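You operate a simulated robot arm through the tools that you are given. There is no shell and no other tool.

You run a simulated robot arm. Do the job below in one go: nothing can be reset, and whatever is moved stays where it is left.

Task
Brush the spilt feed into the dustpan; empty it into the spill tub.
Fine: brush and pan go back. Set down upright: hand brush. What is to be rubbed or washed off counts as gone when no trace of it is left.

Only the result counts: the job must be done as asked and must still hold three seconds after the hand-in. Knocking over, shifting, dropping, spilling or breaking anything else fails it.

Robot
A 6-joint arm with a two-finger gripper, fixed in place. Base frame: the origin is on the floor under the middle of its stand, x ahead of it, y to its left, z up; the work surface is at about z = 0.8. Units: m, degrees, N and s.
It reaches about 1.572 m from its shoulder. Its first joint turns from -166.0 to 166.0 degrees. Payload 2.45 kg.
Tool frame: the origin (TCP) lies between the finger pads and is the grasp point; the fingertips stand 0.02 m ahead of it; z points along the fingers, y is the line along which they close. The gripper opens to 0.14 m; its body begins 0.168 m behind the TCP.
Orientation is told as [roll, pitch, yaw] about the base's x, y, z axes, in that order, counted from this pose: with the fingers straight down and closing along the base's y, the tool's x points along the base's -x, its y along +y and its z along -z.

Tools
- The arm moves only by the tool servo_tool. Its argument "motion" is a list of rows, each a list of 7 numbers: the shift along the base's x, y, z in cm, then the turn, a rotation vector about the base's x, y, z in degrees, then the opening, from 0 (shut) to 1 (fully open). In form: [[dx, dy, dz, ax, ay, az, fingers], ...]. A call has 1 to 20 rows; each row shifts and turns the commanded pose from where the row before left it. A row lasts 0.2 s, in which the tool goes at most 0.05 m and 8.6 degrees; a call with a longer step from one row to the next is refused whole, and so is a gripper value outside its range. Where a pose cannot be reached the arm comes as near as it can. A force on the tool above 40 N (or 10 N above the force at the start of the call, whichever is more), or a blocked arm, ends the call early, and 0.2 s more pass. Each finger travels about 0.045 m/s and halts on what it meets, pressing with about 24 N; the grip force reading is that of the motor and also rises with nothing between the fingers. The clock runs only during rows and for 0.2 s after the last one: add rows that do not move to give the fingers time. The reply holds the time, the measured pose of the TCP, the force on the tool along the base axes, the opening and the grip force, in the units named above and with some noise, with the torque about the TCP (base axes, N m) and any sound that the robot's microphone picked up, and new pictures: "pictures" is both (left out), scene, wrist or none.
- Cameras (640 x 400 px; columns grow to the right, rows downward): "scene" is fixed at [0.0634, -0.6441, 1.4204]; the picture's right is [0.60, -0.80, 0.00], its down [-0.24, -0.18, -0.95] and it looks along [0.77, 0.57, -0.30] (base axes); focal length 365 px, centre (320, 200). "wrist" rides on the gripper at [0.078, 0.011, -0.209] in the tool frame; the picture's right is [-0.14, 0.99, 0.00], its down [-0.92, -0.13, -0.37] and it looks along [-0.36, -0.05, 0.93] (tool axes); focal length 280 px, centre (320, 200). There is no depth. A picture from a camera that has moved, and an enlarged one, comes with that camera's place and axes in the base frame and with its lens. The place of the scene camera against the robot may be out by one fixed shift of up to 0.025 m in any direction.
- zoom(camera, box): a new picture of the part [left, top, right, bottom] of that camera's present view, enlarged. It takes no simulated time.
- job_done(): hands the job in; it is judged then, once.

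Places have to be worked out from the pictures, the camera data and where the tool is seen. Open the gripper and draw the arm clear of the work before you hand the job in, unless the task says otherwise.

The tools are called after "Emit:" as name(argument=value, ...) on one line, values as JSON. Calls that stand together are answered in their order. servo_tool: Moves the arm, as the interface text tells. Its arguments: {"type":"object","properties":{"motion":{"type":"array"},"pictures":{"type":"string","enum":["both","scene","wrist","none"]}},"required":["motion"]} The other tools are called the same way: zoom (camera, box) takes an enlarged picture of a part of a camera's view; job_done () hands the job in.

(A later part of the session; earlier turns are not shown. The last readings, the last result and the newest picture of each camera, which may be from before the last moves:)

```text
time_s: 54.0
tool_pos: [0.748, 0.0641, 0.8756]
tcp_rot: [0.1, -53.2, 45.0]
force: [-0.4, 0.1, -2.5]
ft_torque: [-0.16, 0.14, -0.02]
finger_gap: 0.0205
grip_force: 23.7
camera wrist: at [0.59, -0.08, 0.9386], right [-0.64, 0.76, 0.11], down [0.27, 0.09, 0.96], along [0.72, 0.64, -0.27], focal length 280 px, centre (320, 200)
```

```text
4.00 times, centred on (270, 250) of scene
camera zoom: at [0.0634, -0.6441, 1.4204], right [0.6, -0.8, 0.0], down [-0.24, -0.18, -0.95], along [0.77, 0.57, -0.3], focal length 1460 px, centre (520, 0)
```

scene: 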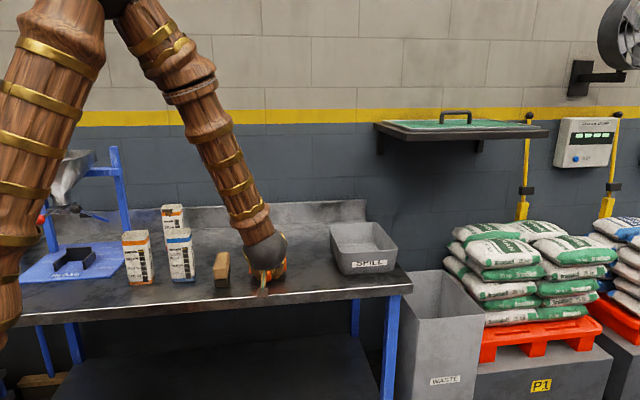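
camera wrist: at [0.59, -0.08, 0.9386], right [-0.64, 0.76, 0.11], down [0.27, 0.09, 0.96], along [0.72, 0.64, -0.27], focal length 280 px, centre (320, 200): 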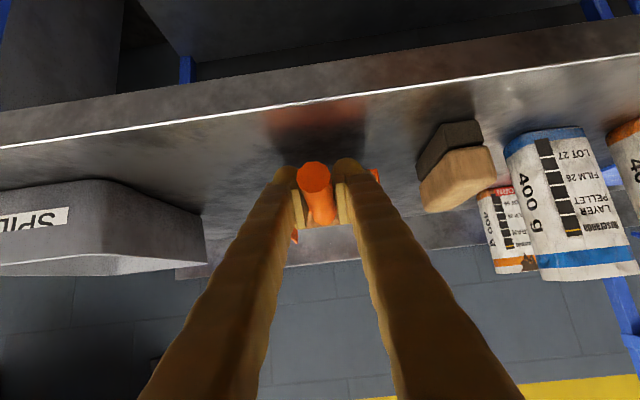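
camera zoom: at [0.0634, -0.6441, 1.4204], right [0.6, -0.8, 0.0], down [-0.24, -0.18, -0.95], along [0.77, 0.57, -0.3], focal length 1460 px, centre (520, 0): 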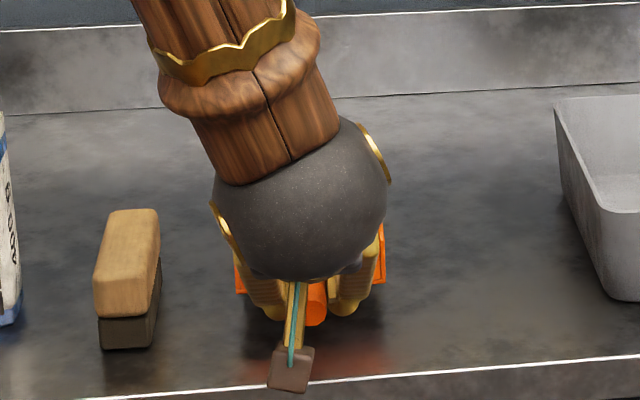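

The pan is steady with its load. I raise it above tub height and carry it, still level, over the tub at about 2.3 cm per step.

Emit:
servo_tool(motion=[[0, 0, 2.5, 0, 0, 0, 0], [0, 0, 3, 0, 0, 0, 0], [0, 0, 3, 0, 0, 0, 0], [0, 0, 3, 0, 0, 0, 0], [1.47, -1.823, 0, 0, 0, 0, 0], [1.47, -1.823, 0, 0, 0, 0, 0], [1.47, -1.823, 0, 0, 0, 0, 0], [1.47, -1.823, 0, 0, 0, 0, 0], [1.47, -1.823, 0, 0, 0, 0, 0], [1.47, -1.823, 0, 0, 0, 0, 0], [1.47, -1.823, 0, 0, 0, 0, 0], [1.47, -1.823, 0, 0, 0, 0, 0], [1.47, -1.823, 0, 0, 0, 0, 0], [1.47, -1.823, 0, 0, 0, 0, 0], [1.47, -1.823, 0, 0, 0, 0, 0], [1.47, -1.823, 0, 0, 0, 0, 0], [1.47, -1.823, 0, 0, 0, 0, 0], [1.47, -1.823, 0, 0, 0, 0, 0], [0, 0, 0, 0, 0, 0, 0]])

Emit:
zoom(camera="scene", box=[260, 160, 420, 290])

```text
time_s: 58.0
tool_pos: [0.9565, -0.1909, 0.9903]
tcp_rot: [0.0, -53.1, 45.0]
force: [0.5, 0.2, -1.9]
ft_torque: [-0.17, 0.13, -0.01]
finger_gap: 0.0203
grip_force: 24.2
camera wrist: at [0.797, -0.3351, 1.0527], right [-0.64, 0.76, 0.11], down [0.27, 0.09, 0.96], along [0.72, 0.65, -0.27], focal length 280 px, centre (320, 200)
```

scene: 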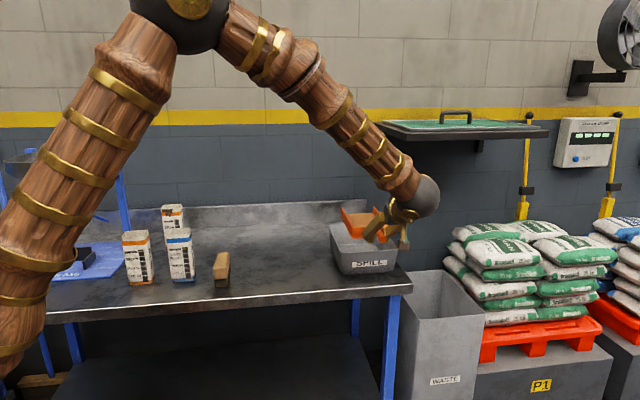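
wrist: 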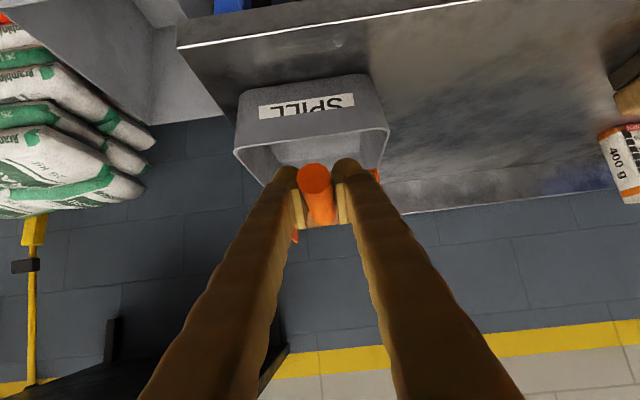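

```text
3.08 times, centred on (340, 225) of scene
camera zoom: at [0.0634, -0.6441, 1.4204], right [0.6, -0.8, 0.0], down [-0.24, -0.18, -0.95], along [0.77, 0.57, -0.3], focal length 1123 px, centre (258, 123)
```

zoom: 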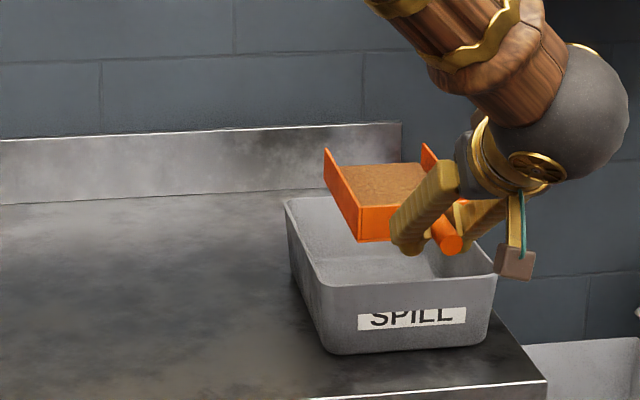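

The pan's mouth is over the tub (TCP near s1 0.811, tub spans about 0.73–0.91). Before tipping, I check where the wall shelf is relative to the wrist.

Emit:
zoom(camera="scene", box=[350, 90, 570, 220])

Emit:
zoom(camera="wrist", box=[60, 240, 400, 400])

```text
2.91 times, centred on (460, 155) of scene
camera zoom: at [0.0634, -0.6441, 1.4204], right [0.6, -0.8, 0.0], down [-0.24, -0.18, -0.95], along [0.77, 0.57, -0.3], focal length 1062 px, centre (-87, 331)
```

zoom: 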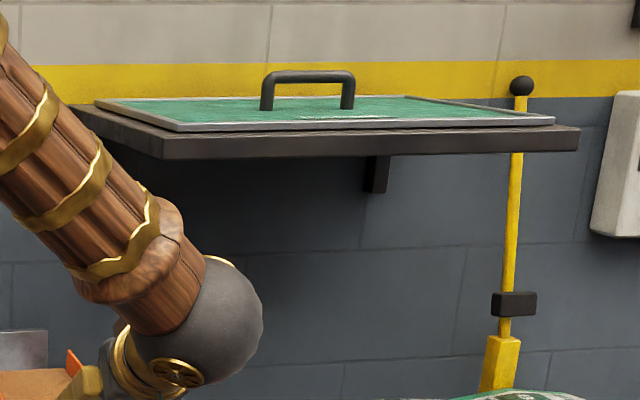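

```text
1.88 times, centred on (230, 320) of wrist
camera zoom: at [0.797, -0.3351, 1.0527], right [-0.64, 0.76, 0.11], down [0.27, 0.09, 0.96], along [0.72, 0.65, -0.27], focal length 528 px, centre (489, -26)
```

zoom: 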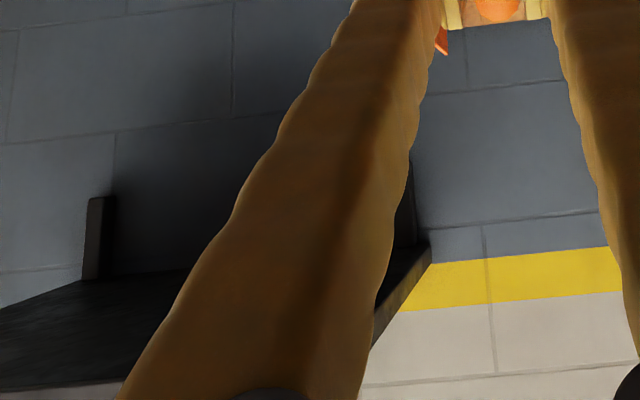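

The shelf starts at about s1 0.97 and z 1.22, right of the tub, so tipping toward the back wall keeps the wrist clear. I tip the pan mouth-down to about 57°, pivoting about the lip over the middle of the tub.

Emit:
servo_tool(motion=[[0.417, 0.417, 2.27, -5.303, 5.303, 0, 0], [0.693, 0.693, 2.11, -5.303, 5.303, 0, 0], [0.954, 0.954, 1.96, -5.303, 5.303, 0, 0], [1.202, 1.202, 1.86, -5.303, 5.303, 0, 0], [1.421, 1.421, 1.51, -5.303, 5.303, 0, 0], [1.626, 1.626, 1.34, -5.303, 5.303, 0, 0], [1.803, 1.803, 1.02, -5.303, 5.303, 0, 0], [1.944, 1.944, 0.56, -5.303, 5.303, 0, 0], [0, 0, 0, 0, 0, 0, 0], [0, 0, 0, 0, 0, 0, 0]])

Emit:
zoom(camera="scene", box=[290, 150, 430, 290])

```text
time_s: 60.2
tool_pos: [1.0562, -0.0896, 1.1161]
tcp_rot: [0.0, 6.8, 45.0]
force: [-1.2, -0.2, -2.9]
ft_torque: [-0.06, 0.05, 0.0]
finger_gap: 0.0203
grip_force: 23.4
camera wrist: at [1.0115, -0.1198, 1.3335], right [-0.6, 0.8, -0.02], down [0.77, 0.59, 0.25], along [0.21, 0.14, -0.97], focal length 280 px, centre (320, 200)
```

scene: 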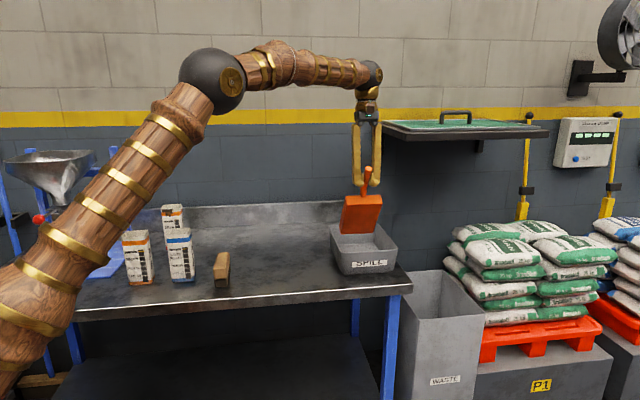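
wrist: 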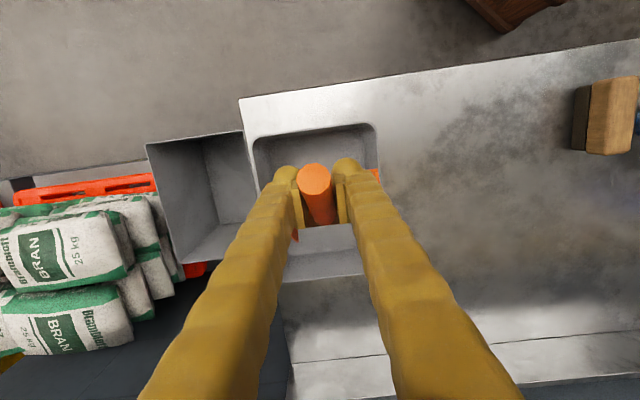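

```text
2.86 times, centred on (360, 220) of scene
camera zoom: at [0.0634, -0.6441, 1.4204], right [0.6, -0.8, 0.0], down [-0.24, -0.18, -0.95], along [0.77, 0.57, -0.3], focal length 1043 px, centre (206, 143)
```

zoom: 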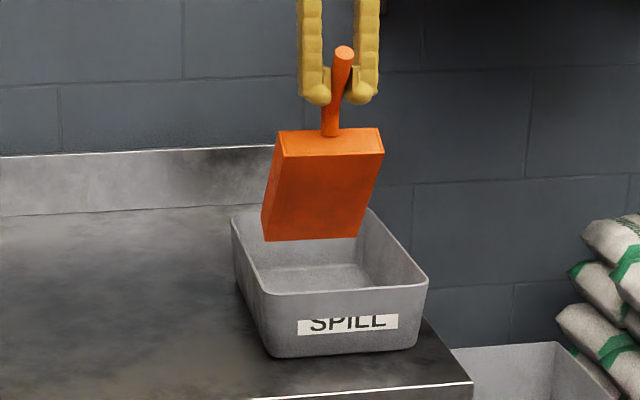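

The pan is tipped about 57° with its lip over the middle of the tub. I check whether the feed has left the pan.

Emit:
zoom(camera="wrist", box=[230, 110, 400, 290])

Emit:
zoom(camera="scene", box=[335, 215, 405, 275])

```text
2.22 times, centred on (315, 200) of wrist
camera zoom: at [1.0115, -0.1198, 1.3335], right [-0.6, 0.8, -0.02], down [0.77, 0.59, 0.25], along [0.21, 0.14, -0.97], focal length 623 px, centre (331, 200)
```

zoom: 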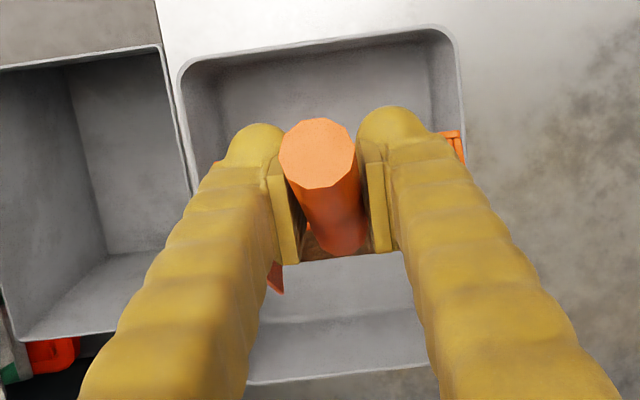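

```text
6.67 times, centred on (370, 245) of scene
camera zoom: at [0.0634, -0.6441, 1.4204], right [0.6, -0.8, 0.0], down [-0.24, -0.18, -0.95], along [0.77, 0.57, -0.3], focal length 2434 px, centre (-13, -100)
```

zoom: 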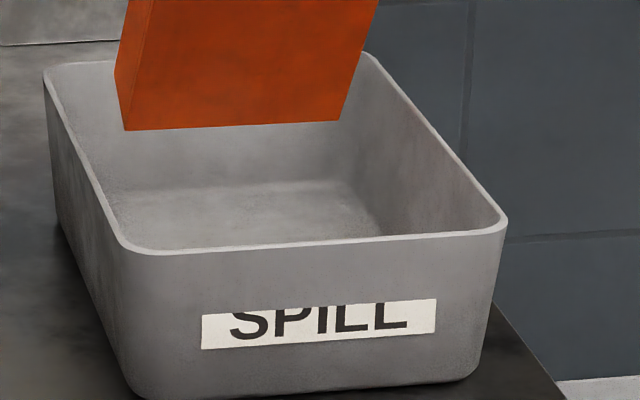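

A brown layer is still visible at the back of the pan, so the feed has not slid out yet. I tip further to about 87°, keeping the lip inside the tub's outline.

Emit:
servo_tool(motion=[[1.45, 1.45, 1.0, -5.303, 5.303, 0, 0], [1.414, 1.414, 0.61, -5.303, 5.303, 0, 0], [1.464, 1.464, 0.21, -5.303, 5.303, 0, 0], [1.456, 1.456, -0.19, -5.303, 5.303, 0, 0], [0, 0, 0, 0, 0, 0, 0], [0, 0, 0, 0, 0, 0, 0], [0, 0, 0, 0, 0, 0, 0]])

Emit:
zoom(camera="wrist", box=[230, 110, 400, 290])

Emit:
zoom(camera="scene", box=[320, 175, 420, 275])

```text
time_s: 61.8
tool_pos: [1.0477, -0.0464, 1.098]
tcp_rot: [-0.9, 32.5, 45.0]
force: [1.7, -3.4, 0.7]
ft_torque: [-0.45, -0.37, -0.07]
finger_gap: 0.0206
grip_force: 24.0
out of reach, approached as far as the arm can: row 2, 3, 4
camera wrist: at [1.0712, -0.0052, 1.3163], right [-0.62, 0.78, -0.09], down [0.78, 0.6, -0.18], along [-0.09, -0.18, -0.98], focal length 280 px, centre (320, 200)
```

scene: 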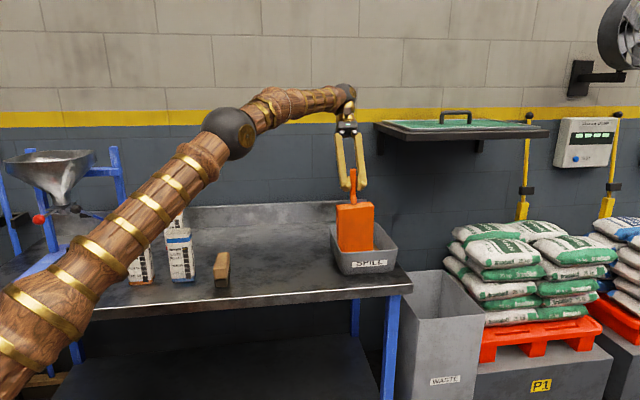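
wrist: 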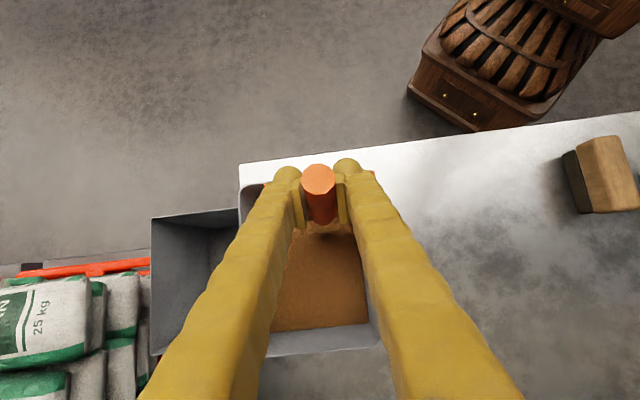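

```text
2.22 times, centred on (315, 200) of wrist
camera zoom: at [1.0712, -0.0052, 1.3163], right [-0.62, 0.78, -0.09], down [0.78, 0.6, -0.18], along [-0.09, -0.18, -0.98], focal length 623 px, centre (331, 200)
```

zoom: 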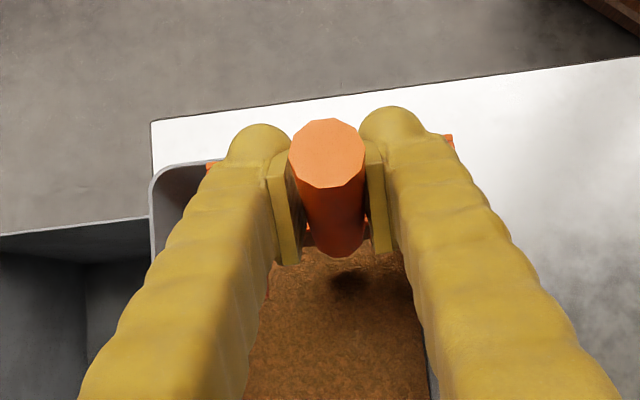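

```text
4.00 times, centred on (370, 225) of scene
camera zoom: at [0.0634, -0.6441, 1.4204], right [0.6, -0.8, 0.0], down [-0.24, -0.18, -0.95], along [0.77, 0.57, -0.3], focal length 1460 px, centre (120, 100)
```

zoom: 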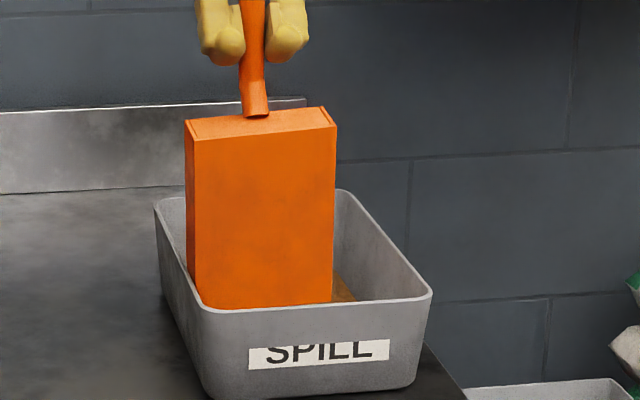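

The feed is now a brown layer on the tub floor. The arm hit its reach limit and the pan leans lightly (about 4 N) on the tub's left wall, so I reverse the last tipping steps to come free and check the pan.

Emit:
servo_tool(motion=[[-1.456, -1.456, 0.19, 5.303, -5.303, 0, 0], [-1.464, -1.464, -0.21, 5.303, -5.303, 0, 0], [-1.414, -1.414, -0.61, 5.303, -5.303, 0, 0], [-1.45, -1.45, -1.0, 5.303, -5.303, 0, 0], [0, 0, 0, 0, 0, 0, 0]])

Emit:
zoom(camera="wrist", box=[230, 110, 400, 290])

Emit:
zoom(camera="scene", box=[320, 175, 420, 275])

```text
time_s: 63.0
tool_pos: [0.9898, -0.1054, 1.0823]
tcp_rot: [-0.4, 2.9, 45.0]
force: [2.1, -2.3, -1.3]
ft_torque: [-0.33, -0.27, -0.3]
finger_gap: 0.02
grip_force: 24.1
camera wrist: at [0.9345, -0.1445, 1.2949], right [-0.6, 0.8, -0.01], down [0.75, 0.57, 0.32], along [0.26, 0.19, -0.95], focal length 280 px, centre (320, 200)
```

scene: 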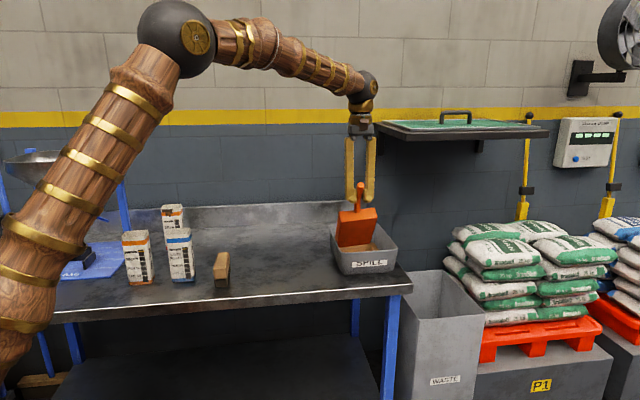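
wrist: 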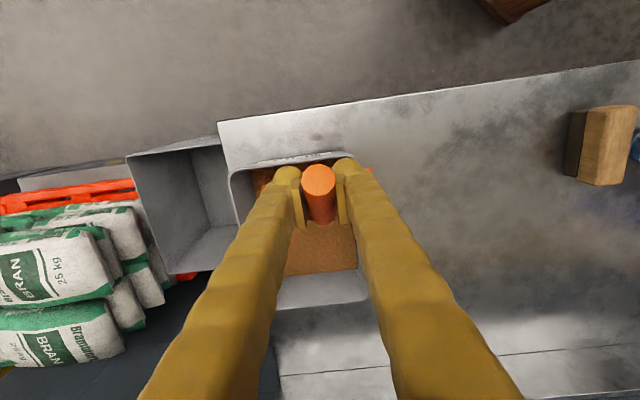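

```text
2.22 times, centred on (315, 200) of wrist
camera zoom: at [0.9345, -0.1445, 1.2949], right [-0.6, 0.8, -0.01], down [0.75, 0.57, 0.32], along [0.26, 0.19, -0.95], focal length 623 px, centre (331, 200)
```

zoom: 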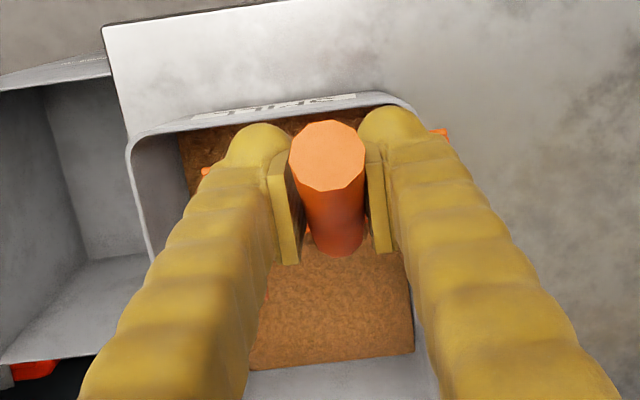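

```text
4.00 times, centred on (370, 225) of scene
camera zoom: at [0.0634, -0.6441, 1.4204], right [0.6, -0.8, 0.0], down [-0.24, -0.18, -0.95], along [0.77, 0.57, -0.3], focal length 1460 px, centre (120, 100)
```

zoom: 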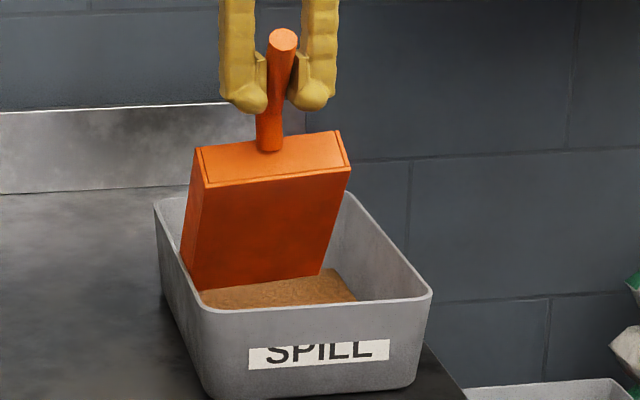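

The tub now holds the feed. The pan still leans on the tub's left wall (about 3 N), so I slide it 3.6 cm right and up out of the tub before looking again.

Emit:
servo_tool(motion=[[0.64, -0.64, 0.2, 0, 0, 0, 0], [0.64, -0.64, 0.5, 0, 0, 0, 0], [0.64, -0.64, 0.8, 0, 0, 0, 0], [0.64, -0.64, 1.2, 0, 0, 0, 0], [0, 0, 2, 0, 0, 0, 0], [0, 0, 2, 0, 0, 0, 0], [0, 0, 0, 0, 0, 0, 0]])

Emit:
zoom(camera="wrist", box=[180, 80, 440, 300])

Emit:
zoom(camera="scene", box=[320, 165, 420, 275])

```text
time_s: 64.6
tool_pos: [1.0149, -0.1301, 1.1499]
tcp_rot: [-0.3, 2.9, 45.0]
force: [0.9, 0.2, -1.8]
ft_torque: [-0.03, 0.04, 0.0]
finger_gap: 0.0198
grip_force: 23.8
camera wrist: at [0.9604, -0.17, 1.3623], right [-0.6, 0.8, -0.01], down [0.75, 0.57, 0.32], along [0.26, 0.19, -0.95], focal length 280 px, centre (320, 200)
```

scene: 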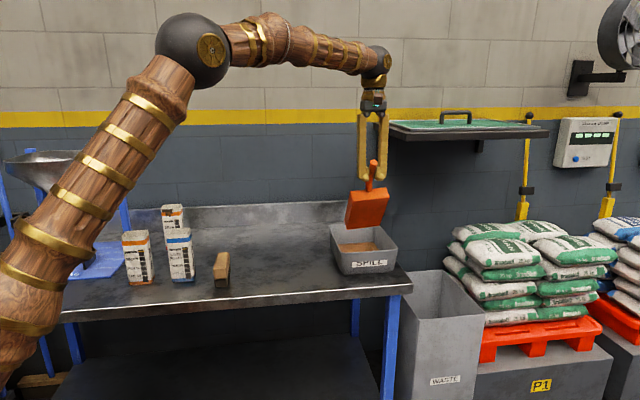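
wrist: 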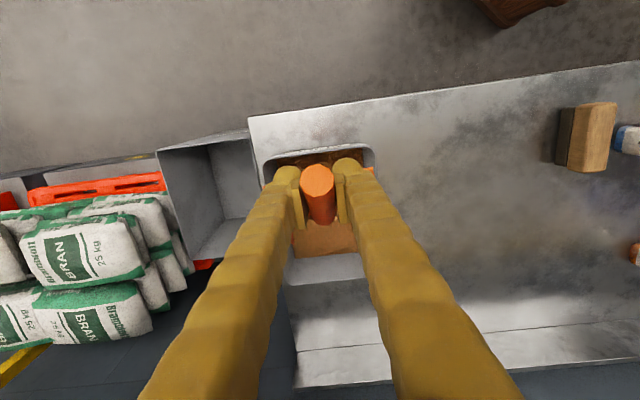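

```text
1.82 times, centred on (310, 190) of wrist
camera zoom: at [0.9604, -0.17, 1.3623], right [-0.6, 0.8, -0.01], down [0.75, 0.57, 0.32], along [0.26, 0.19, -0.95], focal length 510 px, centre (338, 218)
```

zoom: 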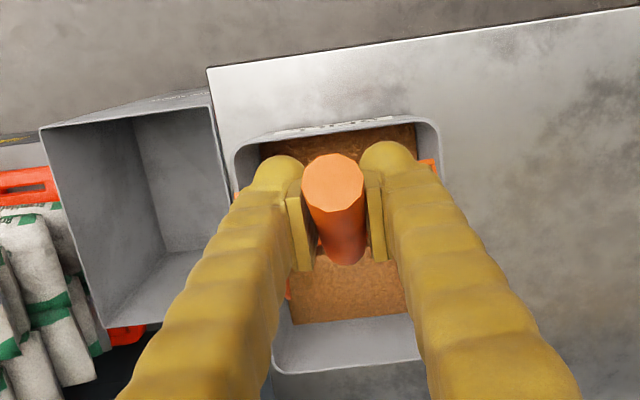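

```text
3.64 times, centred on (370, 220) of scene
camera zoom: at [0.0634, -0.6441, 1.4204], right [0.6, -0.8, 0.0], down [-0.24, -0.18, -0.95], along [0.77, 0.57, -0.3], focal length 1328 px, centre (138, 127)
```

zoom: 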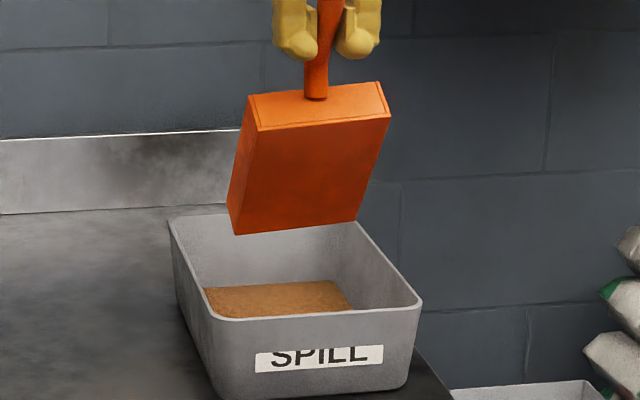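

The pan is free again and the feed lies in the tub. I compare the tub with the first picture by taking the same enlarged box.

Emit:
zoom(camera="scene", box=[190, 210, 410, 310])

Emit:
zoom(camera="scene", box=[280, 225, 340, 285])

```text
2.91 times, centred on (300, 260) of scene
camera zoom: at [0.0634, -0.6441, 1.4204], right [0.6, -0.8, 0.0], down [-0.24, -0.18, -0.95], along [0.77, 0.57, -0.3], focal length 1062 px, centre (378, 26)
```

zoom: 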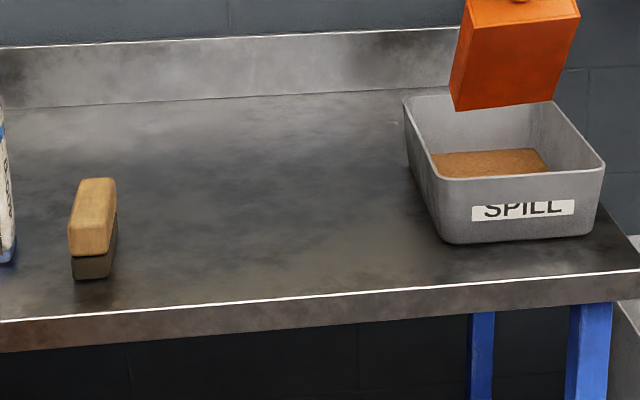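

```text
6.67 times, centred on (310, 255) of scene
camera zoom: at [0.0634, -0.6441, 1.4204], right [0.6, -0.8, 0.0], down [-0.24, -0.18, -0.95], along [0.77, 0.57, -0.3], focal length 2434 px, centre (387, -167)
```

zoom: 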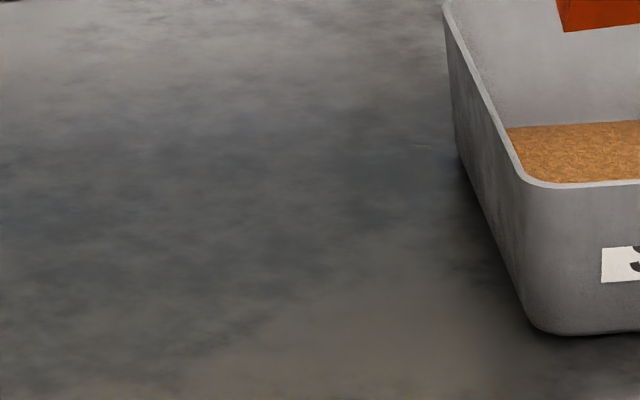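

The tub and brush sit exactly where they were at the start. I level the pan above the tub to see whether it is empty.

Emit:
servo_tool(motion=[[-0.858, -0.858, -1.4, 5.35, -5.35, 0, 0], [-0.858, -0.858, -1.6, 5.35, -5.35, 0, 0], [-0.858, -0.858, -1.8, 5.35, -5.35, 0, 0], [-0.858, -0.858, -1.8, 5.35, -5.35, 0, 0], [-0.858, -0.858, -1.8, 5.35, -5.35, 0, 0], [-0.858, -0.858, -1.8, 5.35, -5.35, 0, 0], [-0.858, -0.858, -1.8, 5.35, -5.35, 0, 0], [0, 0, 0, 0, 0, 0, 0]])

Emit:
zoom(camera="scene", box=[310, 170, 420, 280])

Emit:
zoom(camera="wrist", box=[240, 120, 400, 280])

```text
time_s: 66.4
tool_pos: [0.9561, -0.1919, 1.0277]
tcp_rot: [-0.3, -50.0, 45.0]
force: [0.3, -0.6, -1.8]
ft_torque: [-0.09, 0.12, 0.0]
finger_gap: 0.02
grip_force: 24.2
camera wrist: at [0.7988, -0.3326, 1.1027], right [-0.64, 0.77, 0.1], down [0.31, 0.13, 0.94], along [0.71, 0.63, -0.32], focal length 280 px, centre (320, 200)
```

scene: 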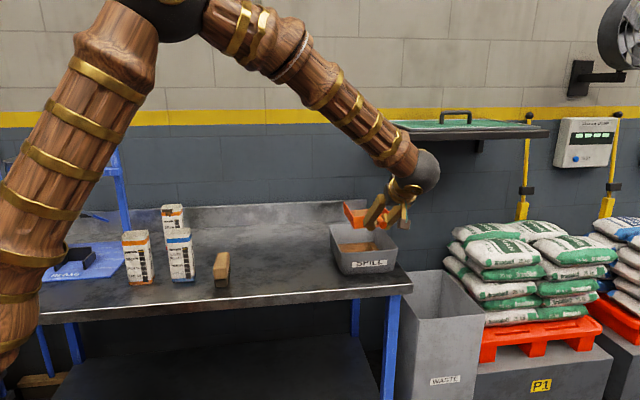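
wrist: 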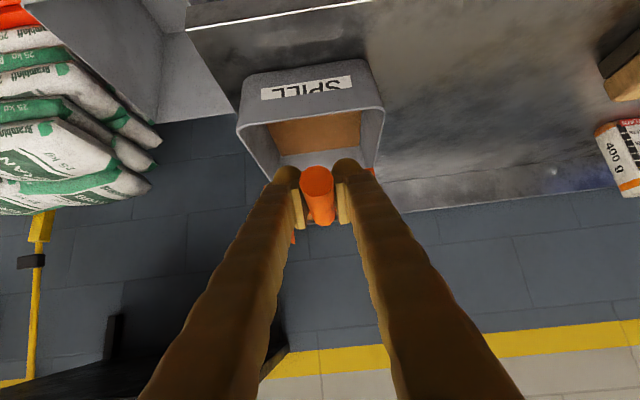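

```text
3.64 times, centred on (365, 225) of scene
camera zoom: at [0.0634, -0.6441, 1.4204], right [0.6, -0.8, 0.0], down [-0.24, -0.18, -0.95], along [0.77, 0.57, -0.3], focal length 1328 px, centre (156, 109)
```

zoom: 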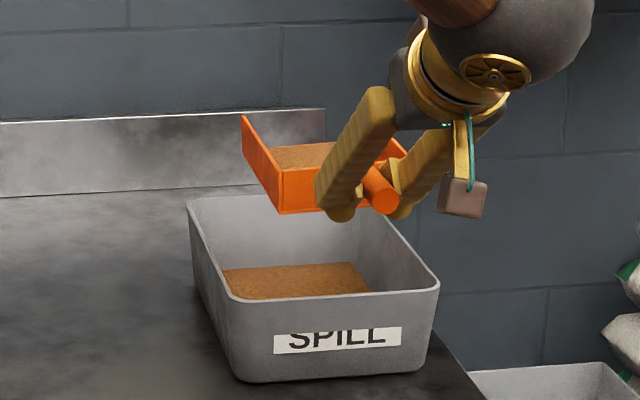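

```text
2.50 times, centred on (320, 200) of wrist
camera zoom: at [0.7988, -0.3326, 1.1027], right [-0.64, 0.77, 0.1], down [0.31, 0.13, 0.94], along [0.71, 0.63, -0.32], focal length 701 px, centre (320, 200)
```

zoom: 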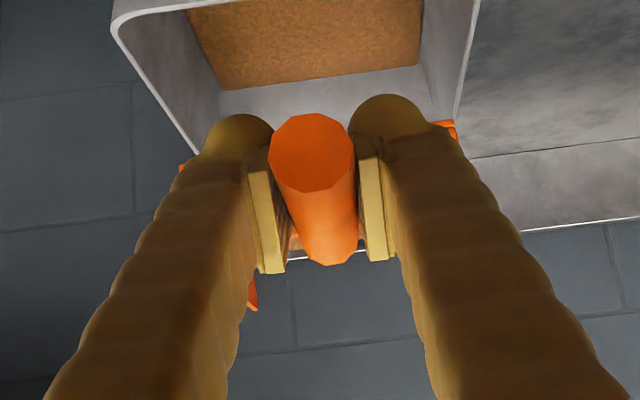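

The pan still holds a thin layer of feed, so it must be tipped steeper and longer. At this yaw the arm runs out of reach, so I swing the level pan to yaw 82 above the tub; tipping from there brings the wrist closer to the robot.

Emit:
servo_tool(motion=[[1.98, -1.51, 0, 0, 0, 7.4, 0], [1.98, -1.51, 0, 0, 0, 7.4, 0], [1.98, -1.51, 0, 0, 0, 7.4, 0], [1.98, -1.51, 0, 0, 0, 7.4, 0], [1.98, -1.51, 0, 0, 0, 7.4, 0], [0, 0, 0, 0, 0, 0, 0]])

Emit:
zoom(camera="scene", box=[310, 170, 420, 280])

Emit:
zoom(camera="wrist", box=[200, 60, 440, 280])

```text
time_s: 67.8
tool_pos: [1.0542, -0.2663, 1.0274]
tcp_rot: [-0.4, -50.0, 82.0]
force: [0.8, 1.0, -0.7]
ft_torque: [-0.11, 0.0, 0.01]
finger_gap: 0.0199
grip_force: 24.1
camera wrist: at [1.0145, -0.4738, 1.1024], right [-0.97, 0.23, 0.1], down [0.17, 0.29, 0.94], along [0.18, 0.93, -0.32], focal length 280 px, centre (320, 200)
```

scene: 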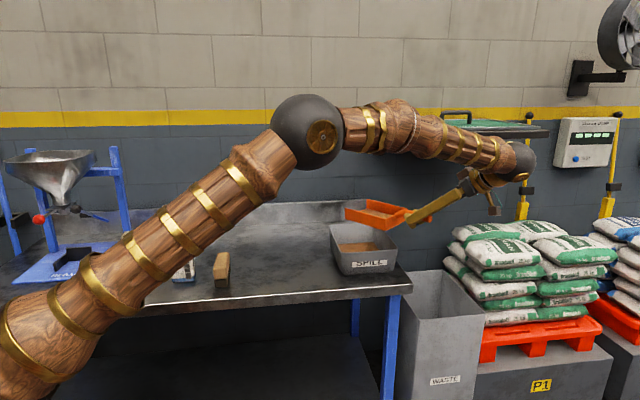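
wrist: 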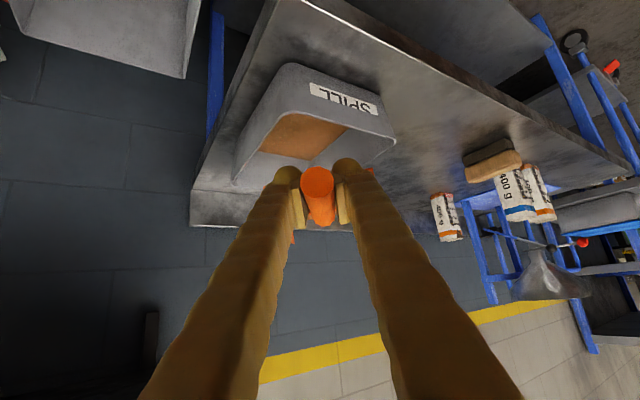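

```text
3.64 times, centred on (365, 225) of scene
camera zoom: at [0.0634, -0.6441, 1.4204], right [0.6, -0.8, 0.0], down [-0.24, -0.18, -0.95], along [0.77, 0.57, -0.3], focal length 1328 px, centre (156, 109)
```

zoom: 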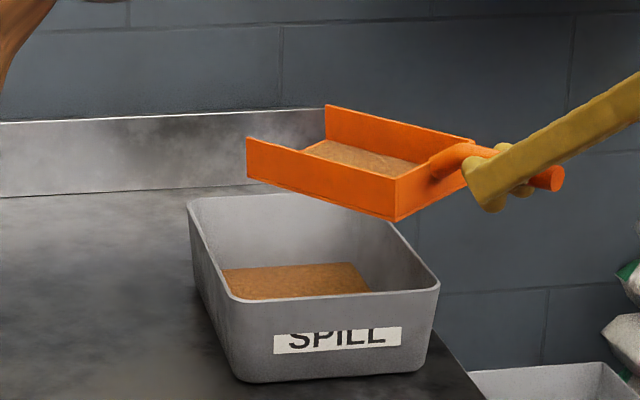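

```text
1.82 times, centred on (320, 170) of wrist
camera zoom: at [1.0145, -0.4738, 1.1024], right [-0.97, 0.23, 0.1], down [0.17, 0.29, 0.94], along [0.18, 0.93, -0.32], focal length 510 px, centre (320, 254)
```

zoom: 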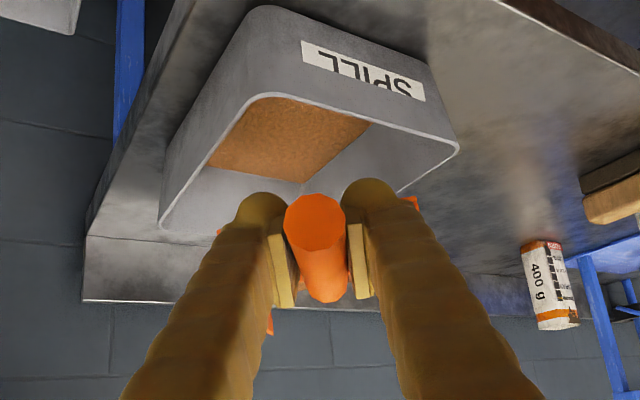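

The pan's lip is over the tub's middle and the leftover feed is visible in it. I tip again about the lip, first to 67°, then on.

Emit:
servo_tool(motion=[[0.104, 0.743, 1.48, -7.427, 1.044, 0, 0], [0.156, 1.109, 1.36, -7.427, 1.044, 0, 0], [0.209, 1.485, 1.18, -7.427, 1.044, 0, 0], [0.255, 1.812, 1.47, -7.427, 1.044, 0, 0], [0.296, 2.109, 1.2, -7.427, 1.044, 0, 0], [0.334, 2.377, 0.91, -7.427, 1.044, 0, 0], [0.367, 2.614, 1.09, -7.427, 1.044, 0, 0], [0.393, 2.793, 0.71, -7.427, 1.044, 0, 0], [0.411, 2.921, 0.35, -7.427, 1.044, 0, 0], [0, 0, 0, 0, 0, 0, 0]])

Emit:
zoom(camera="scene", box=[310, 170, 420, 280])

Emit:
zoom(camera="wrist", box=[200, 60, 440, 300])

```text
time_s: 70.0
tool_pos: [1.0794, -0.0858, 1.1266]
tcp_rot: [-0.3, 17.6, 81.9]
force: [-0.2, 0.3, -1.2]
ft_torque: [-0.02, -0.02, -0.02]
finger_gap: 0.0199
grip_force: 23.8
camera wrist: at [1.0675, -0.096, 1.3495], right [-0.96, 0.27, -0.05], down [0.26, 0.96, 0.07], along [0.06, 0.06, -1.0], focal length 280 px, centre (320, 200)
```

scene: 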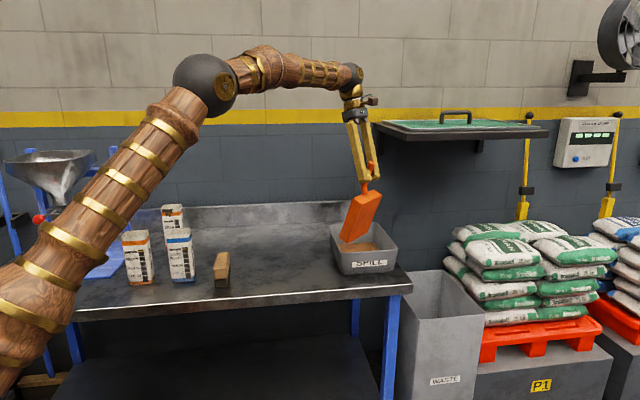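
wrist: 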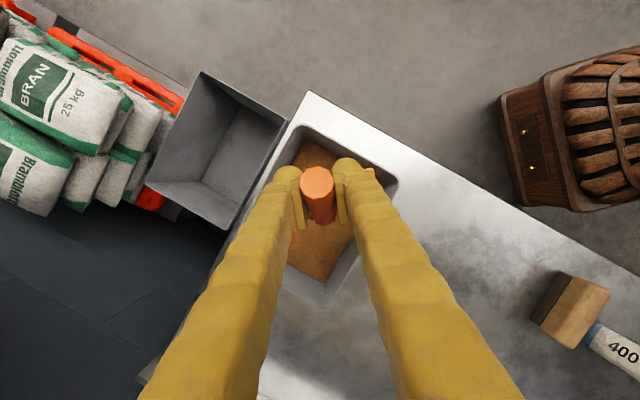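

```text
3.64 times, centred on (365, 225) of scene
camera zoom: at [0.0634, -0.6441, 1.4204], right [0.6, -0.8, 0.0], down [-0.24, -0.18, -0.95], along [0.77, 0.57, -0.3], focal length 1328 px, centre (156, 109)
```

zoom: 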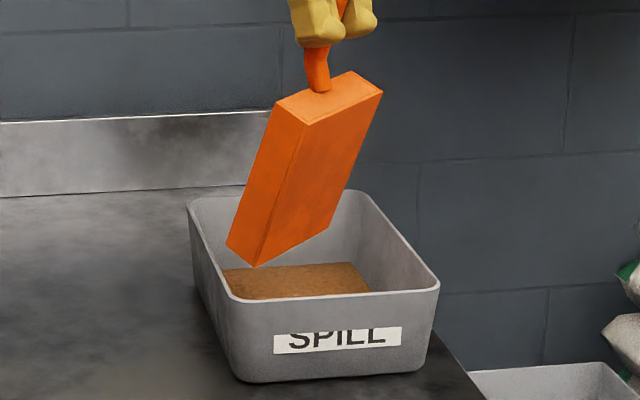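

```text
1.67 times, centred on (320, 180) of wrist
camera zoom: at [1.0675, -0.096, 1.3495], right [-0.96, 0.27, -0.05], down [0.26, 0.96, 0.07], along [0.06, 0.06, -1.0], focal length 467 px, centre (320, 233)
```

zoom: 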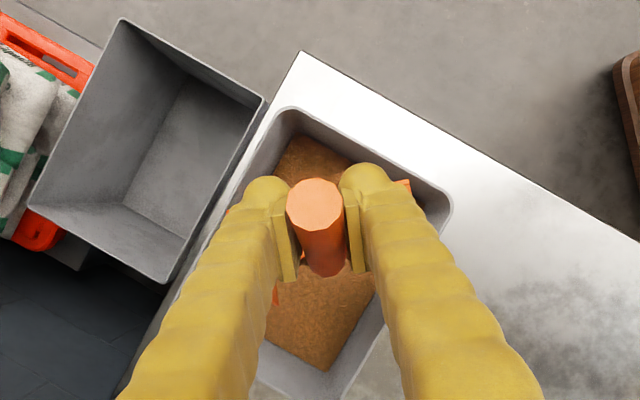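

All steps were reached this time. I tip on to 90°, shifting 1.5 cm right to stay clear of the tub's left wall, and hold about 2 s for the feed to run out.

Emit:
servo_tool(motion=[[0.776, 2.658, -0.05, -7.427, 1.044, 0, 0], [0.78, 2.687, -0.45, -7.427, 1.044, 0, 0], [0.778, 2.667, -0.35, -7.427, 1.044, 0, 0], [0, 0, 0, 0, 0, 0, 0], [0, 0, 0, 0, 0, 0, 0], [0, 0, 0, 0, 0, 0, 0], [0, 0, 0, 0, 0, 0, 0], [0, 0, 0, 0, 0, 0, 0], [0, 0, 0, 0, 0, 0, 0], [0, 0, 0, 0, 0, 0, 0], [0, 0, 0, 0, 0, 0, 0], [0, 0, 0, 0, 0, 0, 0]])

Emit:
zoom(camera="scene", box=[310, 170, 420, 280])

Emit:
zoom(camera="wrist", box=[200, 60, 440, 300])

```text
time_s: 72.6
tool_pos: [1.1026, -0.0049, 1.1178]
tcp_rot: [-0.3, 40.0, 82.0]
force: [-0.2, 0.3, -1.7]
ft_torque: [0.04, -0.01, 0.03]
finger_gap: 0.0197
grip_force: 24.3
camera wrist: at [1.1025, 0.0692, 1.328], right [-0.97, 0.24, -0.09], down [0.26, 0.92, -0.31], along [0.01, -0.32, -0.95], focal length 280 px, centre (320, 200)
```

scene: 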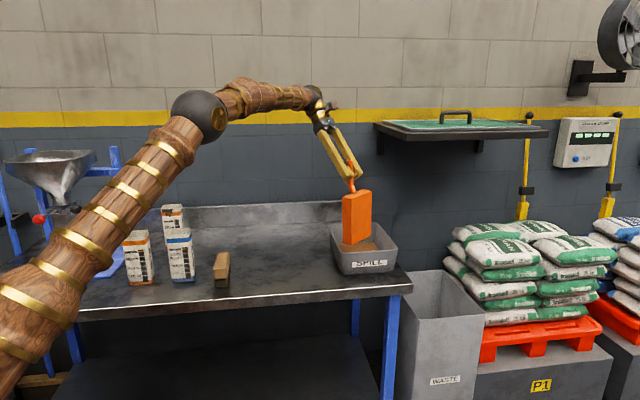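
wrist: 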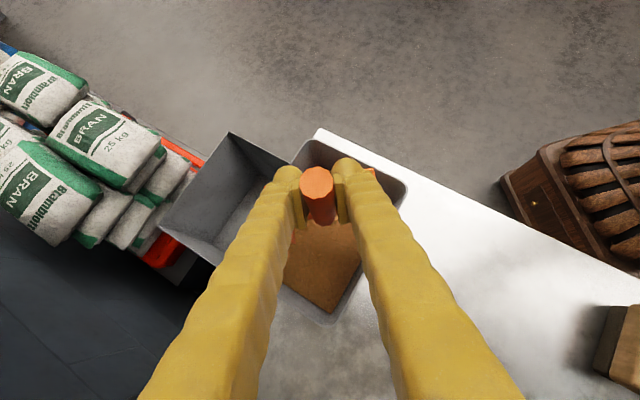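

```text
3.64 times, centred on (365, 225) of scene
camera zoom: at [0.0634, -0.6441, 1.4204], right [0.6, -0.8, 0.0], down [-0.24, -0.18, -0.95], along [0.77, 0.57, -0.3], focal length 1328 px, centre (156, 109)
```

zoom: 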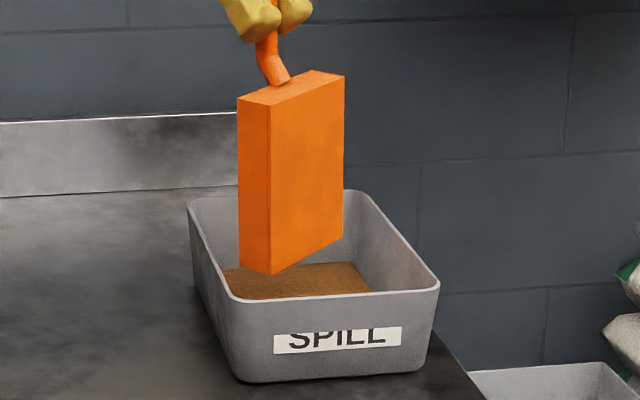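

```text
1.67 times, centred on (320, 180) of wrist
camera zoom: at [1.1025, 0.0692, 1.328], right [-0.97, 0.24, -0.09], down [0.26, 0.92, -0.31], along [0.01, -0.32, -0.95], focal length 467 px, centre (320, 233)
```

zoom: 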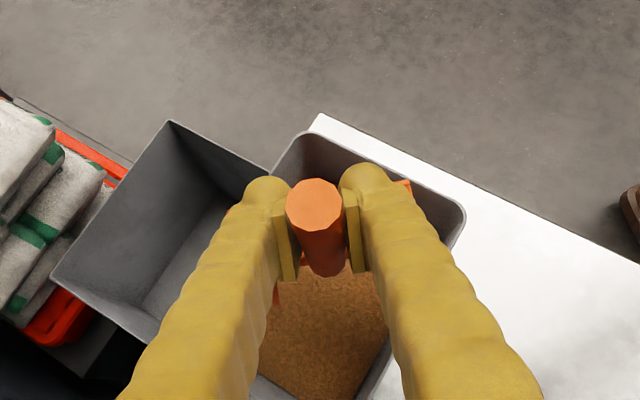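

The pan hangs vertical over the tub without touching it. I tip a further 8° and hold again so nothing stays behind.

Emit:
servo_tool(motion=[[0.415, 2.951, -0.75, -7.427, 1.044, 0, 0], [0, 0, 0, 0, 0, 0, 0], [0, 0, 0, 0, 0, 0, 0], [0, 0, 0, 0, 0, 0, 0], [0, 0, 0, 0, 0, 0, 0], [0, 0, 0, 0, 0, 0, 0], [0, 0, 0, 0, 0, 0, 0], [0, 0, 0, 0, 0, 0, 0], [0, 0, 0, 0, 0, 0, 0], [0, 0, 0, 0, 0, 0, 0], [0, 0, 0, 0, 0, 0, 0]])

Emit:
zoom(camera="scene", box=[310, 170, 420, 280])

Emit:
zoom(camera="wrist", box=[240, 120, 400, 340])

```text
time_s: 75.0
tool_pos: [1.1063, 0.0229, 1.1098]
tcp_rot: [-0.3, 47.5, 82.1]
force: [-1.0, 1.7, -1.1]
ft_torque: [0.06, -0.02, 0.01]
finger_gap: 0.0196
grip_force: 23.5
camera wrist: at [1.11, 0.1254, 1.3092], right [-0.97, 0.23, -0.1], down [0.25, 0.87, -0.43], along [-0.01, -0.44, -0.9], focal length 280 px, centre (320, 200)
```

scene: 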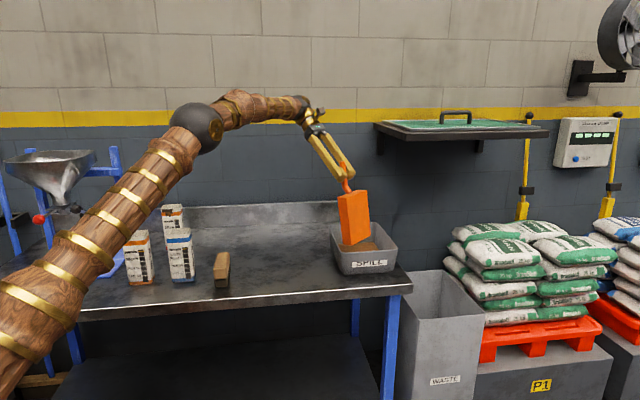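
wrist: 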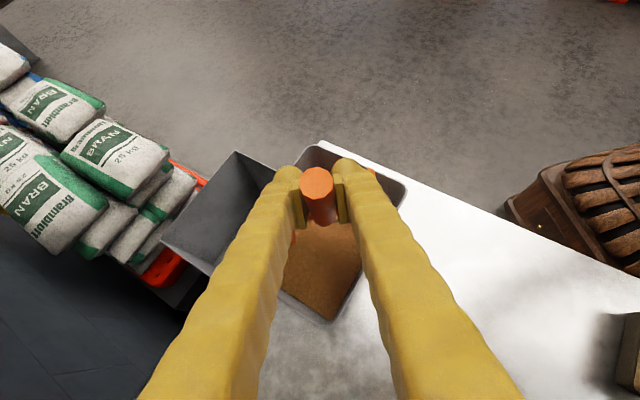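

```text
3.64 times, centred on (365, 225) of scene
camera zoom: at [0.0634, -0.6441, 1.4204], right [0.6, -0.8, 0.0], down [-0.24, -0.18, -0.95], along [0.77, 0.57, -0.3], focal length 1328 px, centre (156, 109)
```

zoom: 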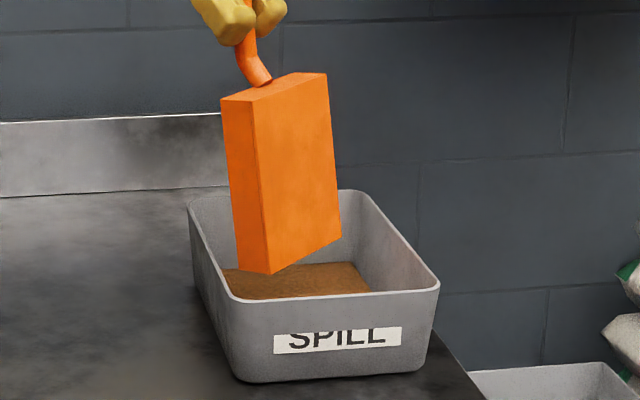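

```text
1.82 times, centred on (320, 230) of wrist
camera zoom: at [1.11, 0.1254, 1.3092], right [-0.97, 0.23, -0.1], down [0.25, 0.87, -0.43], along [-0.01, -0.44, -0.9], focal length 510 px, centre (320, 146)
```

zoom: 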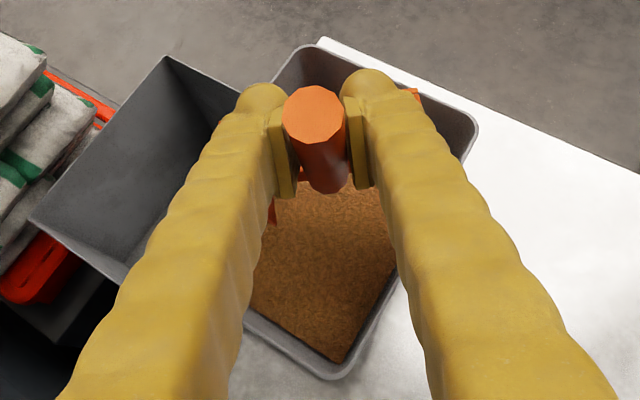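

I reverse the motion to bring the pan level again above the tub and inspect it.

Emit:
servo_tool(motion=[[-0.415, -2.951, 0.75, 7.427, -1.044, 0, 0], [-0.778, -2.667, 0.35, 7.427, -1.044, 0, 0], [-0.78, -2.687, 0.45, 7.427, -1.044, 0, 0], [-0.776, -2.658, 0.05, 7.427, -1.044, 0, 0], [-0.411, -2.921, -0.35, 7.427, -1.044, 0, 0], [-0.393, -2.793, -0.71, 7.427, -1.044, 0, 0], [-0.367, -2.614, -1.09, 7.427, -1.044, 0, 0], [-0.334, -2.377, -0.91, 7.427, -1.044, 0, 0], [-0.296, -2.109, -1.2, 7.427, -1.044, 0, 0], [-0.255, -1.812, -1.47, 7.427, -1.044, 0, 0], [-0.209, -1.485, -1.18, 7.427, -1.044, 0, 0], [-0.156, -1.109, -1.36, 7.427, -1.044, 0, 0], [-0.104, -0.743, -1.48, 7.427, -1.044, 0, 0], [0, 0, 0, 0, 0, 0, 0]])

Emit:
zoom(camera="scene", box=[310, 170, 420, 280])

Emit:
zoom(camera="wrist", box=[200, 60, 440, 280])

```text
time_s: 78.0
tool_pos: [1.054, -0.2676, 1.0288]
tcp_rot: [-0.3, -50.1, 82.1]
force: [0.5, -0.2, -2.4]
ft_torque: [-0.19, 0.07, 0.0]
finger_gap: 0.0197
grip_force: 23.5
camera wrist: at [1.0135, -0.4743, 1.1035], right [-0.97, 0.23, 0.1], down [0.17, 0.29, 0.94], along [0.19, 0.93, -0.32], focal length 280 px, centre (320, 200)
```

scene: 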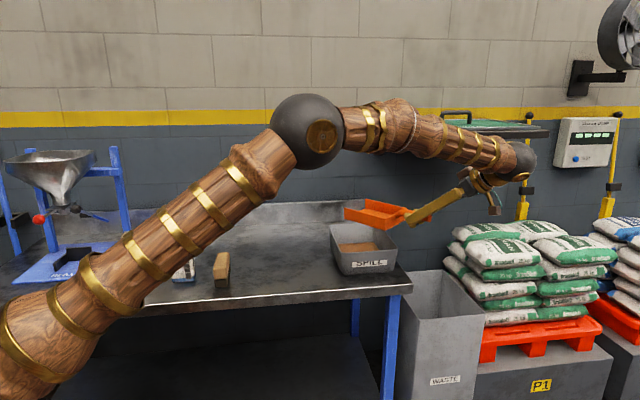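
wrist: 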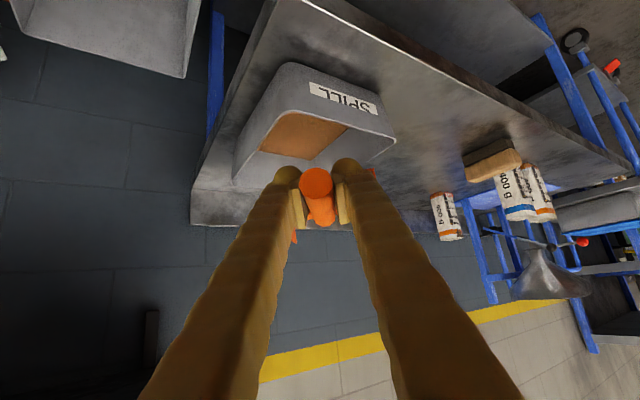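

```text
3.64 times, centred on (365, 225) of scene
camera zoom: at [0.0634, -0.6441, 1.4204], right [0.6, -0.8, 0.0], down [-0.24, -0.18, -0.95], along [0.77, 0.57, -0.3], focal length 1328 px, centre (156, 109)
```

zoom: 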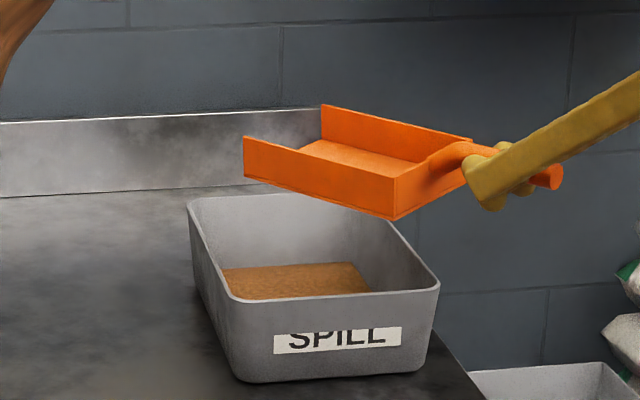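

```text
1.82 times, centred on (320, 170) of wrist
camera zoom: at [1.0135, -0.4743, 1.1035], right [-0.97, 0.23, 0.1], down [0.17, 0.29, 0.94], along [0.19, 0.93, -0.32], focal length 510 px, centre (320, 254)
```

zoom: 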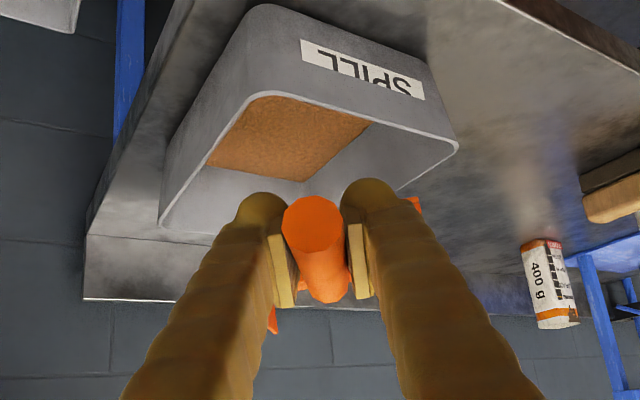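

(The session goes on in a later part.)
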